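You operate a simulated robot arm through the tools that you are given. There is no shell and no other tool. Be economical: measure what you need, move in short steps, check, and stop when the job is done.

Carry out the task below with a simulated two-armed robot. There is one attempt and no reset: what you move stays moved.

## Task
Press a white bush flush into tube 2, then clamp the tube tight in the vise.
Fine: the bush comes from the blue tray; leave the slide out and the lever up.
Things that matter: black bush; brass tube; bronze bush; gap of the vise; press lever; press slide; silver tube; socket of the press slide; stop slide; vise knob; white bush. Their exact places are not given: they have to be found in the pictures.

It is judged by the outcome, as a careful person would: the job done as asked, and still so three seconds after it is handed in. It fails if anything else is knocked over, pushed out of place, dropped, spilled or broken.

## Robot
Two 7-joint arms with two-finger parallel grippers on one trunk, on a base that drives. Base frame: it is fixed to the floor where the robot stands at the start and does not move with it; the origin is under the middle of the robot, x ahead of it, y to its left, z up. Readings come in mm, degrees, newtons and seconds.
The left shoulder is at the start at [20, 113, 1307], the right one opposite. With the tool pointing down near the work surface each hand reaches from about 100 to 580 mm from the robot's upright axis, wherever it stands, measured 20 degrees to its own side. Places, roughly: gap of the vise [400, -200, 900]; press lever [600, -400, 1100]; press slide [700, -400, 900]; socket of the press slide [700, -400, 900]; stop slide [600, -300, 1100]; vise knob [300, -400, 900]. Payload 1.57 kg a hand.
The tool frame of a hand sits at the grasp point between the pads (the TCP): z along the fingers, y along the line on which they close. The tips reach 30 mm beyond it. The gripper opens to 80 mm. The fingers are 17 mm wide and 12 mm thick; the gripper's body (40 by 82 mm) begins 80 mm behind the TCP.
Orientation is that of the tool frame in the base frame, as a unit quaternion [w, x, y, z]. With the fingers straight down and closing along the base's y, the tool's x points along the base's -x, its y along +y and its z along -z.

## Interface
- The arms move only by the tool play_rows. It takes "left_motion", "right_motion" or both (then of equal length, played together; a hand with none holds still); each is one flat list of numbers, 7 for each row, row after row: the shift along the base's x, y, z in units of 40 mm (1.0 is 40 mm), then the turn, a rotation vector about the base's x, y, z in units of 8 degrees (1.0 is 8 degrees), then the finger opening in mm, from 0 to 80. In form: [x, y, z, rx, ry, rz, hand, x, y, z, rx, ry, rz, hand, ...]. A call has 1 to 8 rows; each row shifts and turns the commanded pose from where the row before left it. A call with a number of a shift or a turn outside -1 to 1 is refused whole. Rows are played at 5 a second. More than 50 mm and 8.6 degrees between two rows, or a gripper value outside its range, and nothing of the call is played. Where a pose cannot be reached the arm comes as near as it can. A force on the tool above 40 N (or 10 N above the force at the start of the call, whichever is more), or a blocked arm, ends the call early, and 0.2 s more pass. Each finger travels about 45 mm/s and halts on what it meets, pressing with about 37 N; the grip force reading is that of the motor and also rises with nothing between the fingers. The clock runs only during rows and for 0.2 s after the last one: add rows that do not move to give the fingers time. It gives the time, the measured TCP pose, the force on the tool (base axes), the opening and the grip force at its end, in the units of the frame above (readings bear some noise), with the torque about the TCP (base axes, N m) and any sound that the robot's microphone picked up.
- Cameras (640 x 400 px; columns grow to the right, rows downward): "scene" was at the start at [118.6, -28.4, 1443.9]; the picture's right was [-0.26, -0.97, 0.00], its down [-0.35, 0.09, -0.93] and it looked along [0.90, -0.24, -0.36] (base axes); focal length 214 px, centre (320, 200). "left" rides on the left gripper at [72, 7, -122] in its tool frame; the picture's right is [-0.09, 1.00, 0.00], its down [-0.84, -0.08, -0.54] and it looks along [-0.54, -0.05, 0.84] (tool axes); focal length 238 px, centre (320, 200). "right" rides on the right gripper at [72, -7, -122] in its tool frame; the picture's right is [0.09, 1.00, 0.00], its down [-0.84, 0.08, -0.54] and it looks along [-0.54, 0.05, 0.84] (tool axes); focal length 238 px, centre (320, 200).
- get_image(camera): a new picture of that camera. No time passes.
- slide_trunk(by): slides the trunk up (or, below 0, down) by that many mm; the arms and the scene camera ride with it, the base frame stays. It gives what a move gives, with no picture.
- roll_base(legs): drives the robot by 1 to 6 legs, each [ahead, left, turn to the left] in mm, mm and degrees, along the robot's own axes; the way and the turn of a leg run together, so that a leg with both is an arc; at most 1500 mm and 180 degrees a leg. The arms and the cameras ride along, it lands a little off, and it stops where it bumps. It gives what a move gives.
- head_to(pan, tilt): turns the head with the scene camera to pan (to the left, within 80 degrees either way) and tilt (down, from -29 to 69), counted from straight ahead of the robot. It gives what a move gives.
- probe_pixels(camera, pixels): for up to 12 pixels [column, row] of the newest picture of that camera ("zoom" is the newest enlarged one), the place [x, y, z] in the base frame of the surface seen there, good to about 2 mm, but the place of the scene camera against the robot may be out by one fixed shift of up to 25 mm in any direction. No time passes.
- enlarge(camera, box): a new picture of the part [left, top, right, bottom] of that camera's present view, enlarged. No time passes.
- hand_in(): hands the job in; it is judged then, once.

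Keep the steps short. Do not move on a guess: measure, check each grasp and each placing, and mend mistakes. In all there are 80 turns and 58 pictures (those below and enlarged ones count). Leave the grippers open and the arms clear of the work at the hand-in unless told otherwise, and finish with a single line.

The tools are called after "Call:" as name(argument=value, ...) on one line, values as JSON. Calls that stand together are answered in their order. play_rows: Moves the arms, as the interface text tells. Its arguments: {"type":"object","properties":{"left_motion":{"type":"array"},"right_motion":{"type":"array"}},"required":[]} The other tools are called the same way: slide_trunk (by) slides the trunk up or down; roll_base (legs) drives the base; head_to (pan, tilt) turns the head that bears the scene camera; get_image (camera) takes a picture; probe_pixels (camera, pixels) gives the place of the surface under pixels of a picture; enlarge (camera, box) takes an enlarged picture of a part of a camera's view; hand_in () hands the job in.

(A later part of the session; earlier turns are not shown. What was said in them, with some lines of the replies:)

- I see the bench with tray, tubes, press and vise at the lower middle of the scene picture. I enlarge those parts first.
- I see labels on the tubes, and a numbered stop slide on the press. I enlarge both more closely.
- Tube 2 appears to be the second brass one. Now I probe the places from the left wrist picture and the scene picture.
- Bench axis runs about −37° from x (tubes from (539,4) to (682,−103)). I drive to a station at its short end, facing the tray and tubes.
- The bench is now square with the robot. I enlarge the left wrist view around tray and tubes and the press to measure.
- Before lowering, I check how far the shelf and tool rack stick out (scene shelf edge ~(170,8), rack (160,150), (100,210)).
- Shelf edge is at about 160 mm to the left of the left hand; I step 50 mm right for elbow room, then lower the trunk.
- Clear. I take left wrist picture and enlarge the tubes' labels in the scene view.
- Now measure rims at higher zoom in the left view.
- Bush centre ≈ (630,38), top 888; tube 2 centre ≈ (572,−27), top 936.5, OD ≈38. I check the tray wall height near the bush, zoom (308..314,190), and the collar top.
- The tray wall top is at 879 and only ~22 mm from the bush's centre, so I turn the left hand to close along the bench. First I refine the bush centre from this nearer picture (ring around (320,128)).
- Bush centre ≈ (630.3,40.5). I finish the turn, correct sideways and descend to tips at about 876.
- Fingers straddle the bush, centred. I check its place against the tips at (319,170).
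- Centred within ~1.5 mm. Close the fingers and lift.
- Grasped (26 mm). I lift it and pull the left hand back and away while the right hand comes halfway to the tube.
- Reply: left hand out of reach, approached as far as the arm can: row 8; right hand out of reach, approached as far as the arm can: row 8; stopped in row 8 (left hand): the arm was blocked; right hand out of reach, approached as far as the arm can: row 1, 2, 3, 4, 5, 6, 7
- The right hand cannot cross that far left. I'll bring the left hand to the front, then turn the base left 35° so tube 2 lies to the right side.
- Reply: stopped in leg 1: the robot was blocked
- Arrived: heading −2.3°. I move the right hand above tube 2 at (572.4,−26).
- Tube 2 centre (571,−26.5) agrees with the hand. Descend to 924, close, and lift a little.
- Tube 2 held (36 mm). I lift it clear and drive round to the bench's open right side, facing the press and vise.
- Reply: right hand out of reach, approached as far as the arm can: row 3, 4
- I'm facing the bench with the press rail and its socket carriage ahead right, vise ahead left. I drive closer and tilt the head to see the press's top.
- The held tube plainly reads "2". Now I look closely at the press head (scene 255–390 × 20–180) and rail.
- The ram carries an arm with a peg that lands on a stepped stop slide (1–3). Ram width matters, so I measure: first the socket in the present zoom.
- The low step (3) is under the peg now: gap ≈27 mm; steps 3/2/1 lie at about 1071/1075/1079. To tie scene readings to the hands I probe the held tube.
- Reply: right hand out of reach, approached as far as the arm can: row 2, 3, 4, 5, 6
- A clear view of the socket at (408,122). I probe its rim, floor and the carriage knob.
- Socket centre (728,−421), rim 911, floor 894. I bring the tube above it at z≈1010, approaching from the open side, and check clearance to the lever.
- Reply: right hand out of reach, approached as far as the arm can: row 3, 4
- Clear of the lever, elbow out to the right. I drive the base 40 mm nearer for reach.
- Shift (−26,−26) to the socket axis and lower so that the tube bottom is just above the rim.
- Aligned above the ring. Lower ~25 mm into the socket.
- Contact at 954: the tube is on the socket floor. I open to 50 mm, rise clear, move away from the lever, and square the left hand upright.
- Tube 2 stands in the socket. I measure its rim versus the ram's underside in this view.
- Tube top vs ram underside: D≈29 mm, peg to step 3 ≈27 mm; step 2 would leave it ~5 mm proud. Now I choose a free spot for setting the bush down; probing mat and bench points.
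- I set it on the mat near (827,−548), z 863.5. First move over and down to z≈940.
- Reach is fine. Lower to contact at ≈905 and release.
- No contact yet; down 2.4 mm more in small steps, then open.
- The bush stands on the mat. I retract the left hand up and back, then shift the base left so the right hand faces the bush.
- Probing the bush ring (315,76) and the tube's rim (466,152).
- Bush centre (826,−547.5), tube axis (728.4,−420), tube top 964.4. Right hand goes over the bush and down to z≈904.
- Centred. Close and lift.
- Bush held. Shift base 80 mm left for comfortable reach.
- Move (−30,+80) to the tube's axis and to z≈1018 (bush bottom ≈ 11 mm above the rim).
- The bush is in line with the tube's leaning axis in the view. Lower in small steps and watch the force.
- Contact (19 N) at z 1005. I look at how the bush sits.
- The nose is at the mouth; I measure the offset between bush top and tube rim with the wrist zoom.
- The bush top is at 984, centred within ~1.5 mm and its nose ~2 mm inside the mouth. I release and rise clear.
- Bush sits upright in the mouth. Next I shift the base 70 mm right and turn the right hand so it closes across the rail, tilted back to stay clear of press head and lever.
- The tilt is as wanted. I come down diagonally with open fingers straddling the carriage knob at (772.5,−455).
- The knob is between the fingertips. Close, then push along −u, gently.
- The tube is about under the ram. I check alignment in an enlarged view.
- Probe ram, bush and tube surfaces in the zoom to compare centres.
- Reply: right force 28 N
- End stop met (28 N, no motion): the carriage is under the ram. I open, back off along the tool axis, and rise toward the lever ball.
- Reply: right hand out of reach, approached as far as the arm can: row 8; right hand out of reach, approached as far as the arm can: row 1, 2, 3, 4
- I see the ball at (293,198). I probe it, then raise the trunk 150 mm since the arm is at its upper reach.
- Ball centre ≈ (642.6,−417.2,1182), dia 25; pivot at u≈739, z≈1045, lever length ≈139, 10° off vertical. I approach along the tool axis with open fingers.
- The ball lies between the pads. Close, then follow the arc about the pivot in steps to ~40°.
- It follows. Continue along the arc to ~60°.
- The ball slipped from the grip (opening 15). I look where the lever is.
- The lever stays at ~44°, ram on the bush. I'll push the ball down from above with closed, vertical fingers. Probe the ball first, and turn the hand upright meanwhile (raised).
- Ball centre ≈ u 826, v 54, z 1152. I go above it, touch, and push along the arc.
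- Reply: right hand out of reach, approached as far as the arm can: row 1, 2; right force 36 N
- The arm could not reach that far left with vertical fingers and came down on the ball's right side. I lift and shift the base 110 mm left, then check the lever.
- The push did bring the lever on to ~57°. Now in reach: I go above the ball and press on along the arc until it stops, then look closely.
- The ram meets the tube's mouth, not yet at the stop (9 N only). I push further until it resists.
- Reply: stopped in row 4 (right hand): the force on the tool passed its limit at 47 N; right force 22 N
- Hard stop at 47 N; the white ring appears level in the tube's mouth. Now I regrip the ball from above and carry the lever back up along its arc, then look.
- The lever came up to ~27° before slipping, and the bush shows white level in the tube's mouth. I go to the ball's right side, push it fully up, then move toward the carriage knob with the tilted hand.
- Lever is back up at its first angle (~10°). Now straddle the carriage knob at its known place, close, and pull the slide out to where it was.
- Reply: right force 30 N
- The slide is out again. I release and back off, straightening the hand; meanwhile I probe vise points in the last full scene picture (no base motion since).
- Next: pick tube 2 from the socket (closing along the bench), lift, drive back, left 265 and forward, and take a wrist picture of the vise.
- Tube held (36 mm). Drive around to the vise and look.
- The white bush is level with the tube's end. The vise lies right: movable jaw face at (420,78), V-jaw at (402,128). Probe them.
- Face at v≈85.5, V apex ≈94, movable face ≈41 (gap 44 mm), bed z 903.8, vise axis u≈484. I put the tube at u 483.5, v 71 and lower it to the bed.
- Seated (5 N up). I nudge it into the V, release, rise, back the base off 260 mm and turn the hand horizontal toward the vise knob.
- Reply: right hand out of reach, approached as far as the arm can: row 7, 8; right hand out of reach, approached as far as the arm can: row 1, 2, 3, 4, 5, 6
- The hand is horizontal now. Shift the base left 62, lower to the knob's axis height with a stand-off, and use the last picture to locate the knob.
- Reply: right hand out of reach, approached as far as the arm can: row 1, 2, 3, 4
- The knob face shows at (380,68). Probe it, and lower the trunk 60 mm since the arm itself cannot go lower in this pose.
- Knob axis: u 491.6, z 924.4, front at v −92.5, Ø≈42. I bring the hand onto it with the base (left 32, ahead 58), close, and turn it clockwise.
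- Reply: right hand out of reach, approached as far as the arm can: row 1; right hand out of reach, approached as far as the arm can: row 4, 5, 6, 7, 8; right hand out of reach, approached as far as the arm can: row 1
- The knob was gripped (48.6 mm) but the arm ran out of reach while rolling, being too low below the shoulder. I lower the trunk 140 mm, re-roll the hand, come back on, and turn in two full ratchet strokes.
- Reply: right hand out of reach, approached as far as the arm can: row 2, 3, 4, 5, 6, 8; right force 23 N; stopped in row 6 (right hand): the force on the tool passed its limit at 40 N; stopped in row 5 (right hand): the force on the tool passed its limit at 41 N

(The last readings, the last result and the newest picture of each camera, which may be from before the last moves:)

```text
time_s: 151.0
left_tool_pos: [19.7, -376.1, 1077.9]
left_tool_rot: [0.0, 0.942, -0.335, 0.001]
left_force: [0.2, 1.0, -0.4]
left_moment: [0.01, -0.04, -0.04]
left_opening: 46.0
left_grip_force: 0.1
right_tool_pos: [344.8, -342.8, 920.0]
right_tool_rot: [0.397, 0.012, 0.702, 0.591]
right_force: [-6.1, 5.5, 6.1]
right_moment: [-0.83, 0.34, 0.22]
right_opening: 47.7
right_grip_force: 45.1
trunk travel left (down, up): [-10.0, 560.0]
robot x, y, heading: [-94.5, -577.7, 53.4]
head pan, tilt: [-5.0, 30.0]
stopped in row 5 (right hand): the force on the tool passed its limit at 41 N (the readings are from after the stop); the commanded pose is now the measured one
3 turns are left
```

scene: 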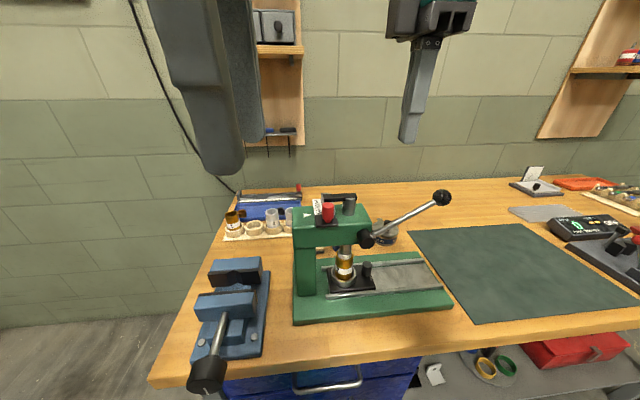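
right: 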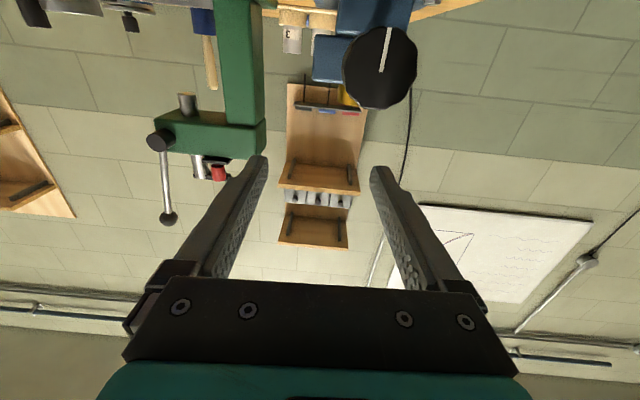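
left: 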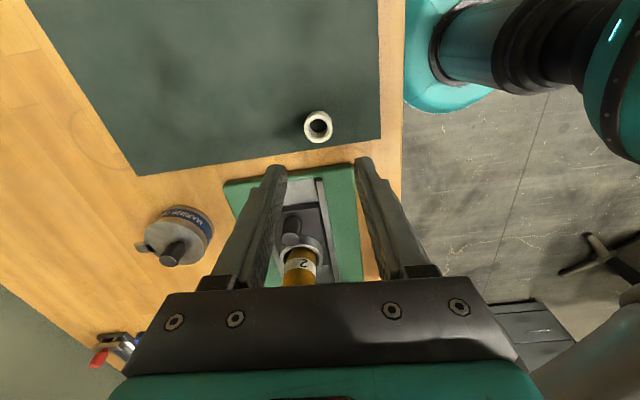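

The turning works (≈80° so far) with side forces from a small offset. I re-centre on the axis (u 491, z 924.5) and run five ratchet strokes of 104°, opening and rolling back between them.

Call:
play_rows(right_motion=[0, 0, 0, 0, 0, 0, 66, 0, 0, 0, 0, 0, 0, 66, 0.165, -0.178, 0.113, 0, 0, 0, 66, 0, 0, 0, -0.602, -0.799, 0, 66, 0, 0, 0, -0.602, -0.799, 0, 66, 0, 0, 0, -0.602, -0.799, 0, 66, 0, 0, 0, -0.602, -0.799, 0, 66, 0, 0, 0, -0.602, -0.799, 0, 66])

Call:
play_rows(right_motion=[0, 0, 0, -0.602, -0.799, 0, 66, 0, 0, 0, -0.602, -0.799, 0, 66, 0, 0, 0, -0.602, -0.799, 0, 66, 0, 0, 0, -0.602, -0.799, 0, 66, 0, 0, 0, -0.602, -0.799, 0, 66, 0, 0, 0, -0.602, -0.799, 0, 66, 0, 0, 0, -0.602, -0.799, 0, 66, 0, 0, 0, -0.602, -0.799, 0, 66])

Call:
play_rows(right_motion=[0, 0, 0, 0, 0, 0, 30, 0, 0, 0, 0, 0, 0, 30, 0, 0, 0, 0, 0, 0, 30, 0, 0, 0, 0.602, 0.799, 0, 30, 0, 0, 0, 0.602, 0.799, 0, 30, 0, 0, 0, 0.602, 0.799, 0, 30, 0, 0, 0, 0.602, 0.799, 0, 30, 0, 0, 0, 0.602, 0.799, 0, 30])

Call:
play_rows(right_motion=[0, 0, 0, 0.602, 0.799, 0, 30, 0, 0, 0, 0.602, 0.799, 0, 30, 0, 0, 0, 0.602, 0.799, 0, 30, 0, 0, 0, 0.602, 0.799, 0, 30, 0, 0, 0, 0.602, 0.799, 0, 30, 0, 0, 0, 0.602, 0.799, 0, 30, 0, 0, 0, 0.602, 0.799, 0, 30, 0, 0, 0, 0.602, 0.799, 0, 30])

Call:
play_rows(right_motion=[0, 0, 0, 0, 0, 0, 66, 0, 0, 0, 0, 0, 0, 66, 0, 0, 0, -0.602, -0.799, 0, 66, 0, 0, 0, -0.602, -0.799, 0, 66, 0, 0, 0, -0.602, -0.799, 0, 66, 0, 0, 0, -0.602, -0.799, 0, 66, 0, 0, 0, -0.602, -0.799, 0, 66, 0, 0, 0, -0.602, -0.799, 0, 66])

Call:
play_rows(right_motion=[0, 0, 0, -0.602, -0.799, 0, 66, 0, 0, 0, -0.602, -0.799, 0, 66, 0, 0, 0, -0.602, -0.799, 0, 66, 0, 0, 0, -0.602, -0.799, 0, 66, 0, 0, 0, -0.602, -0.799, 0, 66, 0, 0, 0, -0.602, -0.799, 0, 66, 0, 0, 0, -0.602, -0.799, 0, 66, 0, 0, 0, 0, 0, 0, 66])

Call:
play_rows(right_motion=[0, 0, 0, 0, 0, 0, 30, 0, 0, 0, 0, 0, 0, 30, 0, 0, 0, 0, 0, 0, 30, 0, 0, 0, 0.602, 0.799, 0, 30, 0, 0, 0, 0.602, 0.799, 0, 30, 0, 0, 0, 0.602, 0.799, 0, 30, 0, 0, 0, 0.602, 0.799, 0, 30, 0, 0, 0, 0.602, 0.799, 0, 30])

Call:
play_rows(right_motion=[0, 0, 0, 0.602, 0.799, 0, 30, 0, 0, 0, 0.602, 0.799, 0, 30, 0, 0, 0, 0.602, 0.799, 0, 30, 0, 0, 0, 0.602, 0.799, 0, 30, 0, 0, 0, 0.602, 0.799, 0, 30, 0, 0, 0, 0.602, 0.799, 0, 30, 0, 0, 0, 0.602, 0.799, 0, 30, 0, 0, 0, 0.602, 0.799, 0, 30])

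Call:
play_rows(right_motion=[0, 0, 0, 0, 0, 0, 66, 0, 0, 0, 0, 0, 0, 66, 0, 0, 0, -0.602, -0.799, 0, 66, 0, 0, 0, -0.602, -0.799, 0, 66, 0, 0, 0, -0.602, -0.799, 0, 66, 0, 0, 0, -0.602, -0.799, 0, 66, 0, 0, 0, -0.602, -0.799, 0, 66, 0, 0, 0, -0.602, -0.799, 0, 66])

Call:
play_rows(right_motion=[0, 0, 0, -0.602, -0.799, 0, 66, 0, 0, 0, -0.602, -0.799, 0, 66, 0, 0, 0, -0.602, -0.799, 0, 66, 0, 0, 0, -0.602, -0.799, 0, 66, 0, 0, 0, -0.602, -0.799, 0, 66, 0, 0, 0, -0.602, -0.799, 0, 66, 0, 0, 0, -0.602, -0.799, 0, 66, 0, 0, 0, 0, 0, 0, 66])

Call:
play_rows(right_motion=[0, 0, 0, 0, 0, 0, 30, 0, 0, 0, 0, 0, 0, 30, 0, 0, 0, 0, 0, 0, 30, 0, 0, 0, 0.602, 0.799, 0, 30, 0, 0, 0, 0.602, 0.799, 0, 30, 0, 0, 0, 0.602, 0.799, 0, 30, 0, 0, 0, 0.602, 0.799, 0, 30, 0, 0, 0, 0.602, 0.799, 0, 30])

Call:
play_rows(right_motion=[0, 0, 0, 0.602, 0.799, 0, 30, 0, 0, 0, 0.602, 0.799, 0, 30, 0, 0, 0, 0.602, 0.799, 0, 30, 0, 0, 0, 0.602, 0.799, 0, 30, 0, 0, 0, 0.602, 0.799, 0, 30, 0, 0, 0, 0.602, 0.799, 0, 30, 0, 0, 0, 0.602, 0.799, 0, 30, 0, 0, 0, 0.602, 0.799, 0, 30])

Call:
play_rows(right_motion=[0, 0, 0, 0, 0, 0, 66, 0, 0, 0, 0, 0, 0, 66, 0, 0, 0, -0.602, -0.799, 0, 66, 0, 0, 0, -0.602, -0.799, 0, 66, 0, 0, 0, -0.602, -0.799, 0, 66, 0, 0, 0, -0.602, -0.799, 0, 66, 0, 0, 0, -0.602, -0.799, 0, 66, 0, 0, 0, -0.602, -0.799, 0, 66])

Call:
play_rows(right_motion=[0, 0, 0, -0.602, -0.799, 0, 66, 0, 0, 0, -0.602, -0.799, 0, 66, 0, 0, 0, -0.602, -0.799, 0, 66, 0, 0, 0, -0.602, -0.799, 0, 66, 0, 0, 0, -0.602, -0.799, 0, 66, 0, 0, 0, -0.602, -0.799, 0, 66, 0, 0, 0, -0.602, -0.799, 0, 66, 0, 0, 0, 0, 0, 0, 66])

Call:
play_rows(right_motion=[0, 0, 0, 0, 0, 0, 30, 0, 0, 0, 0, 0, 0, 30, 0, 0, 0, 0, 0, 0, 30, 0, 0, 0, 0.602, 0.799, 0, 30, 0, 0, 0, 0.602, 0.799, 0, 30, 0, 0, 0, 0.602, 0.799, 0, 30, 0, 0, 0, 0.602, 0.799, 0, 30, 0, 0, 0, 0.602, 0.799, 0, 30])

```text
time_s: 152.8
left_tool_pos: [20.2, -377.4, 1078.6]
left_tool_rot: [-0.001, 0.942, -0.336, 0.0]
left_force: [0.8, -0.4, 0.3]
left_moment: [-0.04, 0.01, 0.0]
left_opening: 46.0
left_grip_force: 0.1
right_tool_pos: [355.0, -349.5, 924.0]
right_tool_rot: [0.569, -0.229, 0.674, 0.412]
right_force: [-0.8, -1.2, -0.2]
right_moment: [-0.01, -0.01, 0.03]
right_opening: 65.9
right_grip_force: 0.1
trunk travel left (down, up): [-10.0, 560.0]
robot x, y, heading: [-95.9, -580.8, 53.3]
head pan, tilt: [-5.0, 30.0]
```

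```text
time_s: 154.6
left_tool_pos: [21.7, -376.2, 1078.1]
left_tool_rot: [0.0, 0.942, -0.335, 0.002]
left_force: [0.2, 0.7, 0.3]
left_moment: [-0.01, -0.03, -0.01]
left_opening: 46.2
left_grip_force: 0.0
right_tool_pos: [356.5, -349.2, 923.8]
right_tool_rot: [0.694, -0.552, 0.461, 0.036]
right_force: [-0.3, -0.1, -0.2]
right_moment: [0.02, -0.02, 0.0]
right_opening: 66.1
right_grip_force: 0.2
trunk travel left (down, up): [-10.0, 560.0]
robot x, y, heading: [-93.4, -576.3, 53.5]
head pan, tilt: [-5.0, 30.0]
```

```text
time_s: 156.4
left_tool_pos: [17.8, -374.9, 1078.2]
left_tool_rot: [-0.001, 0.942, -0.336, 0.002]
left_force: [0.5, 0.7, 0.0]
left_moment: [-0.01, -0.01, 0.02]
left_opening: 45.9
left_grip_force: 0.2
right_tool_pos: [353.2, -346.5, 922.9]
right_tool_rot: [0.636, -0.367, 0.616, 0.286]
right_force: [-20.7, 7.9, -11.0]
right_moment: [-0.31, 0.31, -1.01]
right_opening: 46.5
right_grip_force: 44.9
right hand out of reach, approached as far as the arm can: row 4
trunk travel left (down, up): [-10.0, 560.0]
robot x, y, heading: [-95.1, -576.8, 53.5]
head pan, tilt: [-5.0, 30.0]
```

```text
time_s: 158.2
left_tool_pos: [17.7, -374.8, 1077.9]
left_tool_rot: [0.0, 0.942, -0.335, 0.003]
left_force: [-0.8, 0.4, -0.3]
left_moment: [-0.04, 0.0, -0.02]
left_opening: 46.0
left_grip_force: 0.1
right_tool_pos: [350.8, -344.8, 924.9]
right_tool_rot: [0.393, 0.009, 0.703, 0.592]
right_force: [-24.2, 19.2, 3.1]
right_moment: [-1.14, 0.66, -0.83]
right_opening: 47.0
right_grip_force: 45.4
trunk travel left (down, up): [-10.0, 560.0]
robot x, y, heading: [-91.8, -574.6, 53.7]
head pan, tilt: [-5.0, 30.0]
```

```text
time_s: 160.0
left_tool_pos: [21.0, -376.8, 1079.2]
left_tool_rot: [0.0, 0.942, -0.335, 0.001]
left_force: [-0.1, -0.8, 0.4]
left_moment: [0.01, 0.01, 0.01]
left_opening: 45.6
left_grip_force: 0.0
right_tool_pos: [356.7, -349.4, 923.6]
right_tool_rot: [0.595, -0.276, 0.658, 0.37]
right_force: [-0.3, -0.9, -0.3]
right_moment: [0.02, 0.02, 0.02]
right_opening: 65.9
right_grip_force: 0.0
trunk travel left (down, up): [-10.0, 560.0]
robot x, y, heading: [-96.6, -580.4, 53.2]
head pan, tilt: [-5.0, 30.0]
```

```text
time_s: 161.8
left_tool_pos: [21.1, -375.6, 1078.6]
left_tool_rot: [-0.001, 0.942, -0.336, 0.001]
left_force: [-0.3, -1.2, 0.1]
left_moment: [0.01, -0.04, 0.01]
left_opening: 45.8
left_grip_force: 0.1
right_tool_pos: [356.2, -348.8, 923.3]
right_tool_rot: [0.694, -0.551, 0.462, 0.036]
right_force: [-0.4, 0.0, 0.1]
right_moment: [-0.03, 0.02, -0.01]
right_opening: 65.9
right_grip_force: 0.2
trunk travel left (down, up): [-10.0, 560.0]
robot x, y, heading: [-93.3, -576.3, 53.6]
head pan, tilt: [-5.0, 30.0]
```

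```text
time_s: 163.6
left_tool_pos: [18.4, -375.8, 1078.4]
left_tool_rot: [0.0, 0.942, -0.336, 0.002]
left_force: [-0.7, -0.5, -1.0]
left_moment: [0.01, -0.03, -0.01]
left_opening: 46.2
left_grip_force: 0.1
right_tool_pos: [354.0, -346.5, 921.1]
right_tool_rot: [0.635, -0.369, 0.617, 0.284]
right_force: [-23.4, 6.2, -21.1]
right_moment: [-0.37, -0.59, -1.65]
right_opening: 46.4
right_grip_force: 44.7
trunk travel left (down, up): [-10.0, 560.0]
robot x, y, heading: [-93.3, -578.6, 53.3]
head pan, tilt: [-5.0, 30.0]
```

```text
time_s: 165.4
left_tool_pos: [18.7, -374.1, 1077.6]
left_tool_rot: [-0.001, 0.942, -0.335, 0.003]
left_force: [0.4, 0.1, 0.7]
left_moment: [-0.02, 0.04, 0.0]
left_opening: 45.9
left_grip_force: 0.1
right_tool_pos: [351.0, -345.7, 925.1]
right_tool_rot: [0.397, 0.011, 0.701, 0.592]
right_force: [-13.7, 22.8, 18.8]
right_moment: [-1.14, -0.12, -1.6]
right_opening: 48.1
right_grip_force: 45.1
trunk travel left (down, up): [-10.0, 560.0]
robot x, y, heading: [-96.4, -579.7, 53.6]
head pan, tilt: [-5.0, 30.0]
```

```text
time_s: 167.2
left_tool_pos: [21.1, -374.8, 1077.4]
left_tool_rot: [0.0, 0.942, -0.336, 0.001]
left_force: [0.8, 0.1, -0.9]
left_moment: [-0.01, -0.01, -0.02]
left_opening: 46.1
left_grip_force: 0.1
right_tool_pos: [355.7, -349.8, 922.7]
right_tool_rot: [0.595, -0.276, 0.658, 0.37]
right_force: [0.1, -0.1, 0.1]
right_moment: [0.0, 0.0, 0.02]
right_opening: 66.1
right_grip_force: 0.1
trunk travel left (down, up): [-10.0, 560.0]
robot x, y, heading: [-93.2, -577.0, 53.4]
head pan, tilt: [-5.0, 30.0]
```

```text
time_s: 169.0
left_tool_pos: [20.6, -374.9, 1078.2]
left_tool_rot: [0.0, 0.942, -0.335, 0.001]
left_force: [0.0, 0.6, 0.5]
left_moment: [-0.02, -0.01, 0.03]
left_opening: 45.7
left_grip_force: 0.1
right_tool_pos: [356.2, -349.3, 922.2]
right_tool_rot: [0.694, -0.551, 0.461, 0.038]
right_force: [-0.7, 0.5, 0.4]
right_moment: [-0.02, -0.03, -0.02]
right_opening: 66.2
right_grip_force: 0.0
trunk travel left (down, up): [-10.0, 560.0]
robot x, y, heading: [-91.7, -577.2, 53.3]
head pan, tilt: [-5.0, 30.0]
```

```text
time_s: 170.8
left_tool_pos: [19.4, -373.8, 1078.1]
left_tool_rot: [0.0, 0.942, -0.335, 0.002]
left_force: [0.0, 0.0, 0.1]
left_moment: [0.01, -0.01, 0.03]
left_opening: 45.7
left_grip_force: 0.0
right_tool_pos: [353.4, -346.0, 923.7]
right_tool_rot: [0.637, -0.368, 0.616, 0.282]
right_force: [-17.7, 15.4, -13.6]
right_moment: [-0.25, -1.49, -1.1]
right_opening: 47.5
right_grip_force: 45.1
trunk travel left (down, up): [-10.0, 560.0]
robot x, y, heading: [-96.2, -577.1, 53.4]
head pan, tilt: [-5.0, 30.0]
```

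```text
time_s: 172.6
left_tool_pos: [19.3, -375.8, 1078.5]
left_tool_rot: [0.0, 0.942, -0.336, 0.003]
left_force: [0.4, -0.4, 0.4]
left_moment: [-0.01, 0.01, -0.01]
left_opening: 46.2
left_grip_force: 0.0
right_tool_pos: [353.2, -346.7, 926.6]
right_tool_rot: [0.396, 0.013, 0.701, 0.592]
right_force: [-15.9, 10.8, 13.9]
right_moment: [-0.42, 0.07, -0.58]
right_opening: 49.6
right_grip_force: 10.3
trunk travel left (down, up): [-10.0, 560.0]
robot x, y, heading: [-94.2, -576.8, 53.4]
head pan, tilt: [-5.0, 30.0]
```

```text
time_s: 174.4
left_tool_pos: [20.5, -375.7, 1079.9]
left_tool_rot: [-0.001, 0.942, -0.335, 0.001]
left_force: [0.3, -0.8, 0.0]
left_moment: [0.05, -0.02, -0.01]
left_opening: 45.7
left_grip_force: 0.1
right_tool_pos: [356.0, -350.9, 923.6]
right_tool_rot: [0.596, -0.276, 0.658, 0.37]
right_force: [-0.9, 0.4, 0.0]
right_moment: [-0.01, -0.02, -0.01]
right_opening: 66.0
right_grip_force: 0.1
trunk travel left (down, up): [-10.0, 560.0]
robot x, y, heading: [-92.4, -581.0, 53.5]
head pan, tilt: [-5.0, 30.0]
```

```text
time_s: 176.2
left_tool_pos: [19.8, -375.7, 1078.7]
left_tool_rot: [-0.001, 0.942, -0.335, 0.001]
left_force: [0.1, -0.2, 0.2]
left_moment: [0.0, 0.0, -0.02]
left_opening: 46.0
left_grip_force: 0.1
right_tool_pos: [356.7, -348.1, 923.5]
right_tool_rot: [0.694, -0.551, 0.462, 0.036]
right_force: [-0.5, -0.7, -0.3]
right_moment: [-0.02, -0.01, 0.01]
right_opening: 66.3
right_grip_force: 0.1
trunk travel left (down, up): [-10.0, 560.0]
robot x, y, heading: [-94.1, -575.8, 53.1]
head pan, tilt: [-5.0, 30.0]
```

```text
time_s: 178.0
left_tool_pos: [19.6, -375.1, 1077.7]
left_tool_rot: [0.001, 0.942, -0.335, 0.002]
left_force: [-0.3, 0.2, 1.0]
left_moment: [0.02, -0.02, 0.03]
left_opening: 45.9
left_grip_force: 0.1
right_tool_pos: [354.0, -346.3, 923.0]
right_tool_rot: [0.636, -0.367, 0.617, 0.283]
right_force: [-15.3, 12.3, -12.1]
right_moment: [0.03, -0.51, -0.62]
right_opening: 48.8
right_grip_force: 10.1
trunk travel left (down, up): [-10.0, 560.0]
robot x, y, heading: [-95.0, -579.6, 53.3]
head pan, tilt: [-5.0, 30.0]
```

Call:
play_rows(right_motion=[0, 0, 0, 0.602, 0.799, 0, 30, 0, 0, 0, 0.602, 0.799, 0, 30, 0, 0, 0, 0.602, 0.799, 0, 30, 0, 0, 0, 0.602, 0.799, 0, 30, 0, 0, 0, 0.602, 0.799, 0, 30, 0, 0, 0, 0.602, 0.799, 0, 30, 0, 0, 0, 0.602, 0.799, 0, 30, 0, 0, 0, 0.602, 0.799, 0, 30])

```text
time_s: 179.8
left_tool_pos: [17.7, -375.4, 1079.2]
left_tool_rot: [0.0, 0.942, -0.336, 0.003]
left_force: [-0.3, 0.6, 0.3]
left_moment: [-0.01, 0.01, 0.0]
left_opening: 46.1
left_grip_force: 0.0
right_tool_pos: [352.8, -346.7, 925.3]
right_tool_rot: [0.396, 0.011, 0.701, 0.593]
right_force: [-17.0, 11.2, 13.6]
right_moment: [-0.39, 0.03, -0.57]
right_opening: 50.1
right_grip_force: 11.7
trunk travel left (down, up): [-10.0, 560.0]
robot x, y, heading: [-96.9, -576.8, 53.4]
head pan, tilt: [-5.0, 30.0]
2 turns are left
```

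Strokes ran cleanly; in the later ones resistance rose (≈1.3 N·m) and the fingers began riding over the knob's facets, a sign of tightness. I grip 8 mm deeper and run further strokes to make sure.

Call:
play_rows(right_motion=[0, 0, 0, 0, 0, 0, 66, 0, 0, 0, 0, 0, 0, 66, 0.12, 0.16, 0, -0.602, -0.799, 0, 66, 0, 0, 0, -0.602, -0.799, 0, 66, 0, 0, 0, -0.602, -0.799, 0, 66, 0, 0, 0, -0.602, -0.799, 0, 66, 0, 0, 0, -0.602, -0.799, 0, 66, 0, 0, 0, -0.602, -0.799, 0, 66])

Call:
play_rows(right_motion=[0, 0, 0, -0.602, -0.799, 0, 66, 0, 0, 0, -0.602, -0.799, 0, 66, 0, 0, 0, -0.602, -0.799, 0, 66, 0, 0, 0, -0.602, -0.799, 0, 66, 0, 0, 0, -0.602, -0.799, 0, 66, 0, 0, 0, -0.602, -0.799, 0, 66, 0, 0, 0, -0.602, -0.799, 0, 66, 0, 0, 0, 0, 0, 0, 66])

Call:
play_rows(right_motion=[0, 0, 0, 0, 0, 0, 20, 0, 0, 0, 0, 0, 0, 20, 0, 0, 0, 0, 0, 0, 20, 0, 0, 0, 0, 0, 0, 20])

Call:
play_rows(right_motion=[0, 0, 0, 0.602, 0.799, 0, 20, 0, 0, 0, 0.602, 0.799, 0, 20, 0, 0, 0, 0.602, 0.799, 0, 20, 0, 0, 0, 0.602, 0.799, 0, 20, 0, 0, 0, 0.602, 0.799, 0, 20])

Call:
play_rows(right_motion=[0, 0, 0, 0.602, 0.799, 0, 20, 0, 0, 0, 0.602, 0.799, 0, 20, 0, 0, 0, 0.602, 0.799, 0, 20, 0, 0, 0, 0.602, 0.799, 0, 20, 0, 0, 0, 0.602, 0.799, 0, 20, 0, 0, 0, 0.602, 0.799, 0, 20, 0, 0, 0, 0.602, 0.799, 0, 20, 0, 0, 0, 0.602, 0.799, 0, 20])

Call:
play_rows(right_motion=[0, 0, 0, 0, 0, 0, 66, 0, 0, 0, 0, 0, 0, 66, 0, 0, 0, -0.602, -0.799, 0, 66, 0, 0, 0, -0.602, -0.799, 0, 66, 0, 0, 0, -0.602, -0.799, 0, 66, 0, 0, 0, -0.602, -0.799, 0, 66, 0, 0, 0, -0.602, -0.799, 0, 66, 0, 0, 0, -0.602, -0.799, 0, 66])

Call:
play_rows(right_motion=[0, 0, 0, -0.602, -0.799, 0, 66, 0, 0, 0, -0.602, -0.799, 0, 66, 0, 0, 0, -0.602, -0.799, 0, 66, 0, 0, 0, -0.602, -0.799, 0, 66, 0, 0, 0, -0.602, -0.799, 0, 66, 0, 0, 0, -0.602, -0.799, 0, 66, 0, 0, 0, -0.602, -0.799, 0, 66, 0, 0, 0, 0, 0, 0, 66])

Call:
play_rows(right_motion=[0, 0, 0, 0, 0, 0, 20, 0, 0, 0, 0, 0, 0, 20, 0, 0, 0, 0, 0, 0, 20, 0, 0, 0, 0, 0, 0, 20])

Call:
play_rows(right_motion=[0, 0, 0, 0.602, 0.799, 0, 20, 0, 0, 0, 0.602, 0.799, 0, 20, 0, 0, 0, 0.602, 0.799, 0, 20, 0, 0, 0, 0.602, 0.799, 0, 20, 0, 0, 0, 0.602, 0.799, 0, 20])

Call:
play_rows(right_motion=[0, 0, 0, 0.602, 0.799, 0, 20, 0, 0, 0, 0.602, 0.799, 0, 20, 0, 0, 0, 0.602, 0.799, 0, 20, 0, 0, 0, 0.602, 0.799, 0, 20, 0, 0, 0, 0.602, 0.799, 0, 20, 0, 0, 0, 0.602, 0.799, 0, 20, 0, 0, 0, 0.602, 0.799, 0, 20, 0, 0, 0, 0.602, 0.799, 0, 20])

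```text
time_s: 181.6
left_tool_pos: [21.3, -376.0, 1078.3]
left_tool_rot: [-0.001, 0.942, -0.335, 0.002]
left_force: [-0.3, 0.1, 0.8]
left_moment: [0.02, 0.01, 0.03]
left_opening: 46.0
left_grip_force: 0.0
right_tool_pos: [360.7, -343.9, 924.0]
right_tool_rot: [0.595, -0.275, 0.658, 0.37]
right_force: [-0.1, -0.5, 0.4]
right_moment: [-0.01, 0.03, -0.01]
right_opening: 66.2
right_grip_force: 0.0
trunk travel left (down, up): [-10.0, 560.0]
robot x, y, heading: [-99.7, -578.7, 53.4]
head pan, tilt: [-5.0, 30.0]
```

```text
time_s: 183.4
left_tool_pos: [21.0, -375.1, 1078.9]
left_tool_rot: [0.0, 0.942, -0.335, 0.001]
left_force: [-0.5, 0.1, 0.2]
left_moment: [-0.01, 0.01, 0.0]
left_opening: 46.0
left_grip_force: 0.0
right_tool_pos: [361.3, -343.1, 924.5]
right_tool_rot: [0.694, -0.551, 0.461, 0.036]
right_force: [-0.4, 0.5, 0.2]
right_moment: [0.02, -0.02, 0.02]
right_opening: 65.8
right_grip_force: 0.0
trunk travel left (down, up): [-10.0, 560.0]
robot x, y, heading: [-94.0, -578.5, 53.5]
head pan, tilt: [-5.0, 30.0]
```

```text
time_s: 184.4
left_tool_pos: [21.4, -376.7, 1077.4]
left_tool_rot: [-0.001, 0.942, -0.336, 0.003]
left_force: [0.2, -0.3, 0.1]
left_moment: [0.0, -0.01, 0.03]
left_opening: 46.1
left_grip_force: 0.0
right_tool_pos: [360.1, -341.6, 922.4]
right_tool_rot: [0.693, -0.552, 0.462, 0.037]
right_force: [-8.6, 1.1, -13.4]
right_moment: [0.76, -0.93, -0.23]
right_opening: 47.4
right_grip_force: 40.4
trunk travel left (down, up): [-10.0, 560.0]
robot x, y, heading: [-92.5, -578.5, 53.5]
head pan, tilt: [-5.0, 30.0]
```

```text
time_s: 185.6
left_tool_pos: [18.2, -374.9, 1079.6]
left_tool_rot: [0.0, 0.942, -0.336, 0.003]
left_force: [0.2, -0.9, 0.1]
left_moment: [0.04, 0.0, -0.04]
left_opening: 46.0
left_grip_force: 0.0
right_tool_pos: [358.3, -339.8, 923.2]
right_tool_rot: [0.638, -0.366, 0.615, 0.284]
right_force: [-23.4, 8.4, -11.5]
right_moment: [-0.11, -1.24, -1.44]
right_opening: 46.7
right_grip_force: 44.6
trunk travel left (down, up): [-10.0, 560.0]
robot x, y, heading: [-93.2, -575.0, 53.8]
head pan, tilt: [-5.0, 30.0]
```

```text
time_s: 187.4
left_tool_pos: [17.3, -375.4, 1078.9]
left_tool_rot: [0.0, 0.942, -0.335, 0.003]
left_force: [0.2, 0.1, 0.9]
left_moment: [0.02, -0.05, 0.02]
left_opening: 46.0
left_grip_force: 0.1
right_tool_pos: [356.4, -339.4, 926.4]
right_tool_rot: [0.396, 0.01, 0.702, 0.592]
right_force: [-20.3, 17.1, 18.5]
right_moment: [-1.06, 0.0, -1.45]
right_opening: 48.4
right_grip_force: 33.2
trunk travel left (down, up): [-10.0, 560.0]
robot x, y, heading: [-92.6, -581.8, 53.8]
head pan, tilt: [-5.0, 30.0]
```

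```text
time_s: 189.2
left_tool_pos: [21.4, -376.0, 1078.3]
left_tool_rot: [0.0, 0.942, -0.335, 0.001]
left_force: [1.8, -0.2, 0.5]
left_moment: [-0.02, -0.02, 0.0]
left_opening: 46.0
left_grip_force: 0.0
right_tool_pos: [361.3, -342.0, 923.1]
right_tool_rot: [0.595, -0.276, 0.658, 0.37]
right_force: [-0.4, -0.5, 0.5]
right_moment: [0.03, 0.03, 0.0]
right_opening: 66.1
right_grip_force: 0.1
trunk travel left (down, up): [-10.0, 560.0]
robot x, y, heading: [-96.7, -576.3, 53.4]
head pan, tilt: [-5.0, 30.0]
```

```text
time_s: 191.0
left_tool_pos: [20.8, -376.5, 1079.5]
left_tool_rot: [-0.001, 0.942, -0.336, 0.001]
left_force: [0.5, 0.0, 0.4]
left_moment: [-0.02, -0.01, -0.02]
left_opening: 45.9
left_grip_force: 0.1
right_tool_pos: [361.8, -343.6, 923.9]
right_tool_rot: [0.694, -0.551, 0.461, 0.037]
right_force: [-0.2, 0.5, 1.0]
right_moment: [0.04, -0.02, -0.01]
right_opening: 66.0
right_grip_force: 0.1
trunk travel left (down, up): [-10.0, 560.0]
robot x, y, heading: [-92.0, -578.8, 53.5]
head pan, tilt: [-5.0, 30.0]
```

```text
time_s: 192.0
left_tool_pos: [20.2, -375.6, 1078.4]
left_tool_rot: [0.0, 0.942, -0.335, 0.002]
left_force: [-0.1, 0.3, 0.1]
left_moment: [0.02, 0.0, -0.02]
left_opening: 46.1
left_grip_force: 0.1
right_tool_pos: [360.4, -342.4, 921.8]
right_tool_rot: [0.692, -0.553, 0.462, 0.04]
right_force: [-11.7, 1.2, -18.6]
right_moment: [0.95, -1.18, -0.27]
right_opening: 47.8
right_grip_force: 39.8
trunk travel left (down, up): [-10.0, 560.0]
robot x, y, heading: [-90.7, -577.5, 53.8]
head pan, tilt: [-5.0, 30.0]
```

```text
time_s: 193.2
left_tool_pos: [17.8, -376.2, 1079.1]
left_tool_rot: [0.0, 0.942, -0.335, 0.003]
left_force: [-0.7, -0.4, 0.3]
left_moment: [0.0, -0.03, -0.02]
left_opening: 45.8
left_grip_force: 0.0
right_tool_pos: [357.5, -340.3, 924.7]
right_tool_rot: [0.639, -0.367, 0.614, 0.284]
right_force: [-28.9, 3.2, -10.7]
right_moment: [0.04, -1.12, -1.88]
right_opening: 46.4
right_grip_force: 45.2
trunk travel left (down, up): [-10.0, 560.0]
robot x, y, heading: [-91.5, -576.1, 53.6]
head pan, tilt: [-5.0, 30.0]
```

```text
time_s: 195.0
left_tool_pos: [18.2, -376.0, 1077.5]
left_tool_rot: [0.0, 0.942, -0.335, 0.003]
left_force: [0.7, 0.7, 0.4]
left_moment: [-0.01, -0.03, -0.01]
left_opening: 46.1
left_grip_force: 0.0
right_tool_pos: [358.1, -339.8, 925.7]
right_tool_rot: [0.397, 0.011, 0.702, 0.591]
right_force: [-19.1, 16.5, 17.4]
right_moment: [-1.2, -0.12, -1.53]
right_opening: 48.1
right_grip_force: 37.6
trunk travel left (down, up): [-10.0, 560.0]
robot x, y, heading: [-96.3, -578.7, 53.4]
head pan, tilt: [-5.0, 30.0]
1 turns are left
```

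Torque now holds near 0.9–1.0 N·m through the stroke with the fingers slipping on the knob: the jaw is on the tube. A few last tightening strokes, then open, back away and hand in.

Call:
play_rows(right_motion=[0, 0, 0, 0, 0, 0, 66, 0, 0, 0, 0, 0, 0, 66, 0.05, 0.06, 0, -0.602, -0.799, 0, 66, 0, 0, 0, -0.602, -0.799, 0, 66, 0, 0, 0, -0.602, -0.799, 0, 66, 0, 0, 0, -0.602, -0.799, 0, 66, 0, 0, 0, -0.602, -0.799, 0, 66, 0, 0, 0, -0.602, -0.799, 0, 66])

Call:
play_rows(right_motion=[0, 0, 0, -0.602, -0.799, 0, 66, 0, 0, 0, -0.602, -0.799, 0, 66, 0, 0, 0, -0.602, -0.799, 0, 66, 0, 0, 0, -0.602, -0.799, 0, 66, 0, 0, 0, -0.602, -0.799, 0, 66, 0, 0, 0, -0.602, -0.799, 0, 66, 0, 0, 0, -0.602, -0.799, 0, 66, 0, 0, 0, 0, 0, 0, 66])

Call:
play_rows(right_motion=[0, 0, 0, 0, 0, 0, 15, 0, 0, 0, 0, 0, 0, 15, 0, 0, 0, 0, 0, 0, 15, 0, 0, 0, 0.602, 0.799, 0, 15, 0, 0, 0, 0.602, 0.799, 0, 15, 0, 0, 0, 0.602, 0.799, 0, 15, 0, 0, 0, 0.602, 0.799, 0, 15, 0, 0, 0, 0.602, 0.799, 0, 15])

Call:
play_rows(right_motion=[0, 0, 0, 0.602, 0.799, 0, 15, 0, 0, 0, 0.602, 0.799, 0, 15, 0, 0, 0, 0.602, 0.799, 0, 15, 0, 0, 0, 0.602, 0.799, 0, 15, 0, 0, 0, 0.602, 0.799, 0, 15, 0, 0, 0, 0.602, 0.799, 0, 15, 0, 0, 0, 0.602, 0.799, 0, 15, 0, 0, 0, 0.602, 0.799, 0, 15])

Call:
play_rows(right_motion=[0, 0, 0, 0, 0, 0, 66, 0, 0, 0, 0, 0, 0, 66, 0, 0, 0, -0.602, -0.799, 0, 66, 0, 0, 0, -0.602, -0.799, 0, 66, 0, 0, 0, -0.602, -0.799, 0, 66, 0, 0, 0, -0.602, -0.799, 0, 66, 0, 0, 0, -0.602, -0.799, 0, 66, 0, 0, 0, -0.602, -0.799, 0, 66])

Call:
play_rows(right_motion=[0, 0, 0, -0.602, -0.799, 0, 66, 0, 0, 0, -0.602, -0.799, 0, 66, 0, 0, 0, -0.602, -0.799, 0, 66, 0, 0, 0, -0.602, -0.799, 0, 66, 0, 0, 0, -0.602, -0.799, 0, 66, 0, 0, 0, -0.602, -0.799, 0, 66, 0, 0, 0, -0.602, -0.799, 0, 66, 0, 0, 0, 0, 0, 0, 66])

Call:
play_rows(right_motion=[0, 0, 0, 0, 0, 0, 15, 0, 0, 0, 0, 0, 0, 15, 0, 0, 0, 0, 0, 0, 15, 0, 0, 0, 0.602, 0.799, 0, 15, 0, 0, 0, 0.602, 0.799, 0, 15, 0, 0, 0, 0.602, 0.799, 0, 15, 0, 0, 0, 0.602, 0.799, 0, 15, 0, 0, 0, 0.602, 0.799, 0, 15])

Call:
play_rows(right_motion=[0, 0, 0, 0.602, 0.799, 0, 15, 0, 0, 0, 0.602, 0.799, 0, 15, 0, 0, 0, 0.602, 0.799, 0, 15, 0, 0, 0, 0.602, 0.799, 0, 15, 0, 0, 0, 0.602, 0.799, 0, 15, 0, 0, 0, 0.602, 0.799, 0, 15, 0, 0, 0, 0.602, 0.799, 0, 15, 0, 0, 0, 0.602, 0.799, 0, 15])

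Call:
play_rows(right_motion=[0, 0, 0, 0, 0, 0, 66, 0, 0, 0, 0, 0, 0, 66, 0, 0, 0, -0.602, -0.799, 0, 66, 0, 0, 0, -0.602, -0.799, 0, 66, 0, 0, 0, -0.602, -0.799, 0, 66, 0, 0, 0, -0.602, -0.799, 0, 66, 0, 0, 0, -0.602, -0.799, 0, 66, 0, 0, 0, -0.602, -0.799, 0, 66])

Call:
play_rows(right_motion=[0, 0, 0, -0.602, -0.799, 0, 66, 0, 0, 0, -0.602, -0.799, 0, 66, 0, 0, 0, -0.602, -0.799, 0, 66, 0, 0, 0, -0.602, -0.799, 0, 66, 0, 0, 0, -0.602, -0.799, 0, 66, 0, 0, 0, -0.602, -0.799, 0, 66, 0, 0, 0, -0.602, -0.799, 0, 66, 0, 0, 0, 0, 0, 0, 66])

Call:
play_rows(right_motion=[0, 0, 0, 0, 0, 0, 15, 0, 0, 0, 0, 0, 0, 15, 0, 0, 0, 0, 0, 0, 15, 0, 0, 0, 0.602, 0.799, 0, 15, 0, 0, 0, 0.602, 0.799, 0, 15, 0, 0, 0, 0.602, 0.799, 0, 15, 0, 0, 0, 0.602, 0.799, 0, 15, 0, 0, 0, 0.602, 0.799, 0, 15])

Call:
play_rows(right_motion=[0, 0, 0, 0.602, 0.799, 0, 15, 0, 0, 0, 0.602, 0.799, 0, 15, 0, 0, 0, 0.602, 0.799, 0, 15, 0, 0, 0, 0.602, 0.799, 0, 15, 0, 0, 0, 0.602, 0.799, 0, 15, 0, 0, 0, 0.602, 0.799, 0, 15, 0, 0, 0, 0.602, 0.799, 0, 15, 0, 0, 0, 0.602, 0.799, 0, 15])

Call:
play_rows(right_motion=[0, 0, 0, 0, 0, 0, 76, 0, 0, 0, 0, 0, 0, 76, 0, 0, 0, 0, 0, 0, 76, 0, 0, 0, 0, 0, 0, 76, 0, 0, 0, 0, 0, 0, 76])

Call:
roll_base(legs=[[-220, 0, 0]])

Call:
hand_in()

```text
time_s: 196.8
left_tool_pos: [19.5, -375.2, 1078.0]
left_tool_rot: [-0.001, 0.942, -0.336, 0.001]
left_force: [-0.1, 0.6, -0.6]
left_moment: [0.01, 0.01, -0.04]
left_opening: 45.8
left_grip_force: 0.1
right_tool_pos: [363.5, -339.5, 922.9]
right_tool_rot: [0.595, -0.276, 0.657, 0.37]
right_force: [-0.4, -0.6, 0.9]
right_moment: [-0.01, -0.01, -0.01]
right_opening: 66.3
right_grip_force: 0.1
trunk travel left (down, up): [-10.0, 560.0]
robot x, y, heading: [-96.8, -579.7, 53.5]
head pan, tilt: [-5.0, 30.0]
```

```text
time_s: 198.6
left_tool_pos: [20.7, -375.9, 1078.8]
left_tool_rot: [-0.001, 0.942, -0.336, 0.001]
left_force: [0.2, 0.3, -0.5]
left_moment: [0.02, 0.0, -0.01]
left_opening: 46.2
left_grip_force: 0.0
right_tool_pos: [363.1, -340.1, 923.9]
right_tool_rot: [0.694, -0.551, 0.461, 0.037]
right_force: [0.0, 0.8, 0.5]
right_moment: [0.01, 0.0, 0.01]
right_opening: 65.8
right_grip_force: 0.1
trunk travel left (down, up): [-10.0, 560.0]
robot x, y, heading: [-92.4, -581.4, 53.3]
head pan, tilt: [-5.0, 30.0]
```

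```text
time_s: 200.4
left_tool_pos: [18.9, -373.2, 1077.2]
left_tool_rot: [0.001, 0.942, -0.336, 0.003]
left_force: [-0.4, 0.2, -0.6]
left_moment: [0.01, 0.02, -0.03]
left_opening: 46.2
left_grip_force: 0.0
right_tool_pos: [359.5, -336.8, 922.6]
right_tool_rot: [0.637, -0.367, 0.615, 0.284]
right_force: [-17.1, 20.3, -12.3]
right_moment: [0.43, -1.02, -2.0]
right_opening: 47.1
right_grip_force: 44.9
trunk travel left (down, up): [-10.0, 560.0]
robot x, y, heading: [-96.5, -576.1, 53.3]
head pan, tilt: [-5.0, 30.0]
```

```text
time_s: 202.2
left_tool_pos: [17.4, -375.3, 1078.9]
left_tool_rot: [0.0, 0.942, -0.335, 0.003]
left_force: [0.3, 0.3, 0.5]
left_moment: [-0.01, 0.01, 0.0]
left_opening: 46.1
left_grip_force: 0.1
right_tool_pos: [358.3, -337.4, 926.2]
right_tool_rot: [0.397, 0.01, 0.702, 0.592]
right_force: [-19.3, 15.9, 18.5]
right_moment: [-1.41, 0.01, -1.68]
right_opening: 48.1
right_grip_force: 43.6
trunk travel left (down, up): [-10.0, 560.0]
robot x, y, heading: [-89.7, -579.6, 53.2]
head pan, tilt: [-5.0, 30.0]
```

```text
time_s: 204.0
left_tool_pos: [21.1, -376.3, 1078.8]
left_tool_rot: [0.0, 0.942, -0.335, 0.001]
left_force: [-0.7, -0.4, 0.1]
left_moment: [0.02, 0.01, -0.02]
left_opening: 46.2
left_grip_force: 0.1
right_tool_pos: [363.1, -340.5, 923.6]
right_tool_rot: [0.596, -0.276, 0.658, 0.369]
right_force: [0.2, 0.6, -0.6]
right_moment: [-0.01, -0.04, -0.03]
right_opening: 66.1
right_grip_force: 0.1
trunk travel left (down, up): [-10.0, 560.0]
robot x, y, heading: [-97.2, -578.9, 53.5]
head pan, tilt: [-5.0, 30.0]
```

```text
time_s: 205.8
left_tool_pos: [20.6, -376.3, 1078.5]
left_tool_rot: [-0.001, 0.942, -0.335, 0.0]
left_force: [0.1, 0.0, -0.4]
left_moment: [-0.01, 0.0, 0.0]
left_opening: 45.8
left_grip_force: 0.1
right_tool_pos: [364.1, -339.3, 922.9]
right_tool_rot: [0.694, -0.551, 0.462, 0.036]
right_force: [0.3, 0.5, 0.4]
right_moment: [-0.02, 0.0, 0.0]
right_opening: 66.0
right_grip_force: 0.0
trunk travel left (down, up): [-10.0, 560.0]
robot x, y, heading: [-96.1, -578.9, 53.4]
head pan, tilt: [-5.0, 30.0]
```

```text
time_s: 207.6
left_tool_pos: [18.9, -374.4, 1077.3]
left_tool_rot: [0.0, 0.942, -0.335, 0.003]
left_force: [-0.7, -0.4, -0.1]
left_moment: [0.01, 0.03, 0.01]
left_opening: 45.9
left_grip_force: 0.1
right_tool_pos: [361.6, -336.4, 922.0]
right_tool_rot: [0.637, -0.367, 0.615, 0.283]
right_force: [-17.9, 18.2, -11.9]
right_moment: [0.36, -1.13, -1.68]
right_opening: 47.1
right_grip_force: 39.9
trunk travel left (down, up): [-10.0, 560.0]
robot x, y, heading: [-96.7, -578.8, 53.7]
head pan, tilt: [-5.0, 30.0]
```

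```text
time_s: 209.4
left_tool_pos: [18.0, -374.1, 1077.6]
left_tool_rot: [0.0, 0.942, -0.335, 0.003]
left_force: [0.1, 0.3, 0.2]
left_moment: [-0.01, -0.03, 0.0]
left_opening: 46.1
left_grip_force: 0.1
right_tool_pos: [357.2, -337.5, 927.0]
right_tool_rot: [0.398, 0.011, 0.701, 0.592]
right_force: [-19.2, 18.7, 18.8]
right_moment: [-1.49, 0.0, -1.89]
right_opening: 48.4
right_grip_force: 45.4
trunk travel left (down, up): [-10.0, 560.0]
robot x, y, heading: [-92.6, -580.5, 53.9]
head pan, tilt: [-5.0, 30.0]
```

```text
time_s: 211.2
left_tool_pos: [20.9, -376.2, 1078.2]
left_tool_rot: [-0.001, 0.942, -0.335, 0.001]
left_force: [-0.8, -0.3, -0.7]
left_moment: [0.0, -0.01, 0.01]
left_opening: 45.8
left_grip_force: 0.0
right_tool_pos: [363.5, -340.8, 924.6]
right_tool_rot: [0.596, -0.276, 0.657, 0.37]
right_force: [-0.1, -0.4, 0.1]
right_moment: [-0.01, -0.01, -0.02]
right_opening: 66.0
right_grip_force: 0.0
trunk travel left (down, up): [-10.0, 560.0]
robot x, y, heading: [-94.8, -574.1, 53.4]
head pan, tilt: [-5.0, 30.0]
```

```text
time_s: 213.0
left_tool_pos: [20.6, -376.1, 1079.6]
left_tool_rot: [-0.001, 0.942, -0.336, 0.001]
left_force: [0.1, 0.0, -0.2]
left_moment: [0.01, 0.0, -0.03]
left_opening: 46.0
left_grip_force: 0.1
right_tool_pos: [362.4, -340.8, 923.5]
right_tool_rot: [0.694, -0.552, 0.461, 0.037]
right_force: [0.8, -0.3, -0.2]
right_moment: [0.0, 0.0, 0.0]
right_opening: 66.0
right_grip_force: 0.1
trunk travel left (down, up): [-10.0, 560.0]
robot x, y, heading: [-97.0, -578.9, 53.5]
head pan, tilt: [-5.0, 30.0]
```

```text
time_s: 214.8
left_tool_pos: [18.8, -375.1, 1078.0]
left_tool_rot: [0.001, 0.942, -0.335, 0.002]
left_force: [0.1, 0.5, 0.3]
left_moment: [-0.02, -0.02, -0.01]
left_opening: 46.0
left_grip_force: 0.1
right_tool_pos: [358.5, -337.6, 923.2]
right_tool_rot: [0.637, -0.368, 0.615, 0.283]
right_force: [-18.5, 19.6, -13.5]
right_moment: [0.26, -1.41, -1.86]
right_opening: 46.6
right_grip_force: 45.1
trunk travel left (down, up): [-10.0, 560.0]
robot x, y, heading: [-94.1, -578.1, 53.3]
head pan, tilt: [-5.0, 30.0]
```

```text
time_s: 216.6
left_tool_pos: [18.1, -374.5, 1078.4]
left_tool_rot: [0.0, 0.942, -0.335, 0.003]
left_force: [-0.3, 0.7, 0.1]
left_moment: [-0.02, 0.0, 0.0]
left_opening: 45.9
left_grip_force: 0.1
right_tool_pos: [357.7, -336.3, 926.4]
right_tool_rot: [0.396, 0.009, 0.701, 0.593]
right_force: [-19.2, 20.7, 20.0]
right_moment: [-1.51, 0.01, -1.97]
right_opening: 48.0
right_grip_force: 44.9
trunk travel left (down, up): [-10.0, 560.0]
robot x, y, heading: [-94.7, -578.1, 53.5]
head pan, tilt: [-5.0, 30.0]
```

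```text
time_s: 217.8
left_tool_pos: [20.6, -376.7, 1077.9]
left_tool_rot: [0.0, 0.942, -0.335, 0.001]
left_force: [0.3, -0.6, -0.5]
left_moment: [0.0, -0.01, 0.02]
left_opening: 46.2
left_grip_force: 0.1
right_tool_pos: [363.7, -340.0, 923.3]
right_tool_rot: [0.398, 0.015, 0.703, 0.589]
right_force: [-0.1, -0.1, 1.1]
right_moment: [-0.01, 0.01, -0.02]
right_opening: 76.0
right_grip_force: 0.0
trunk travel left (down, up): [-10.0, 560.0]
robot x, y, heading: [-92.5, -580.0, 53.4]
head pan, tilt: [-5.0, 30.0]
```

```text
time_s: 219.5
left_tool_pos: [-110.1, -552.6, 1078.1]
left_tool_rot: [0.001, 0.942, -0.336, 0.0]
left_force: [-1.0, -0.2, 0.6]
left_moment: [0.0, -0.02, 0.01]
left_opening: 46.0
left_grip_force: 0.0
right_tool_pos: [233.0, -517.6, 923.6]
right_tool_rot: [0.397, 0.015, 0.703, 0.59]
right_force: [0.3, -0.1, -0.1]
right_moment: [0.01, -0.02, 0.03]
right_opening: 76.1
right_grip_force: 0.0
trunk travel left (down, up): [-10.0, 560.0]
robot x, y, heading: [-224.2, -755.2, 53.3]
head pan, tilt: [-5.0, 30.0]
```

```text
The job is handed in.
```

Handed in: the white bush looked flush in tube 2 and the tube stands in the vise with the knob turned until my grip seemed to slip at about 0.9 N·m (no pictures left to confirm the clamp by sight); the slide is out, the lever is up, and both grippers are open and clear.
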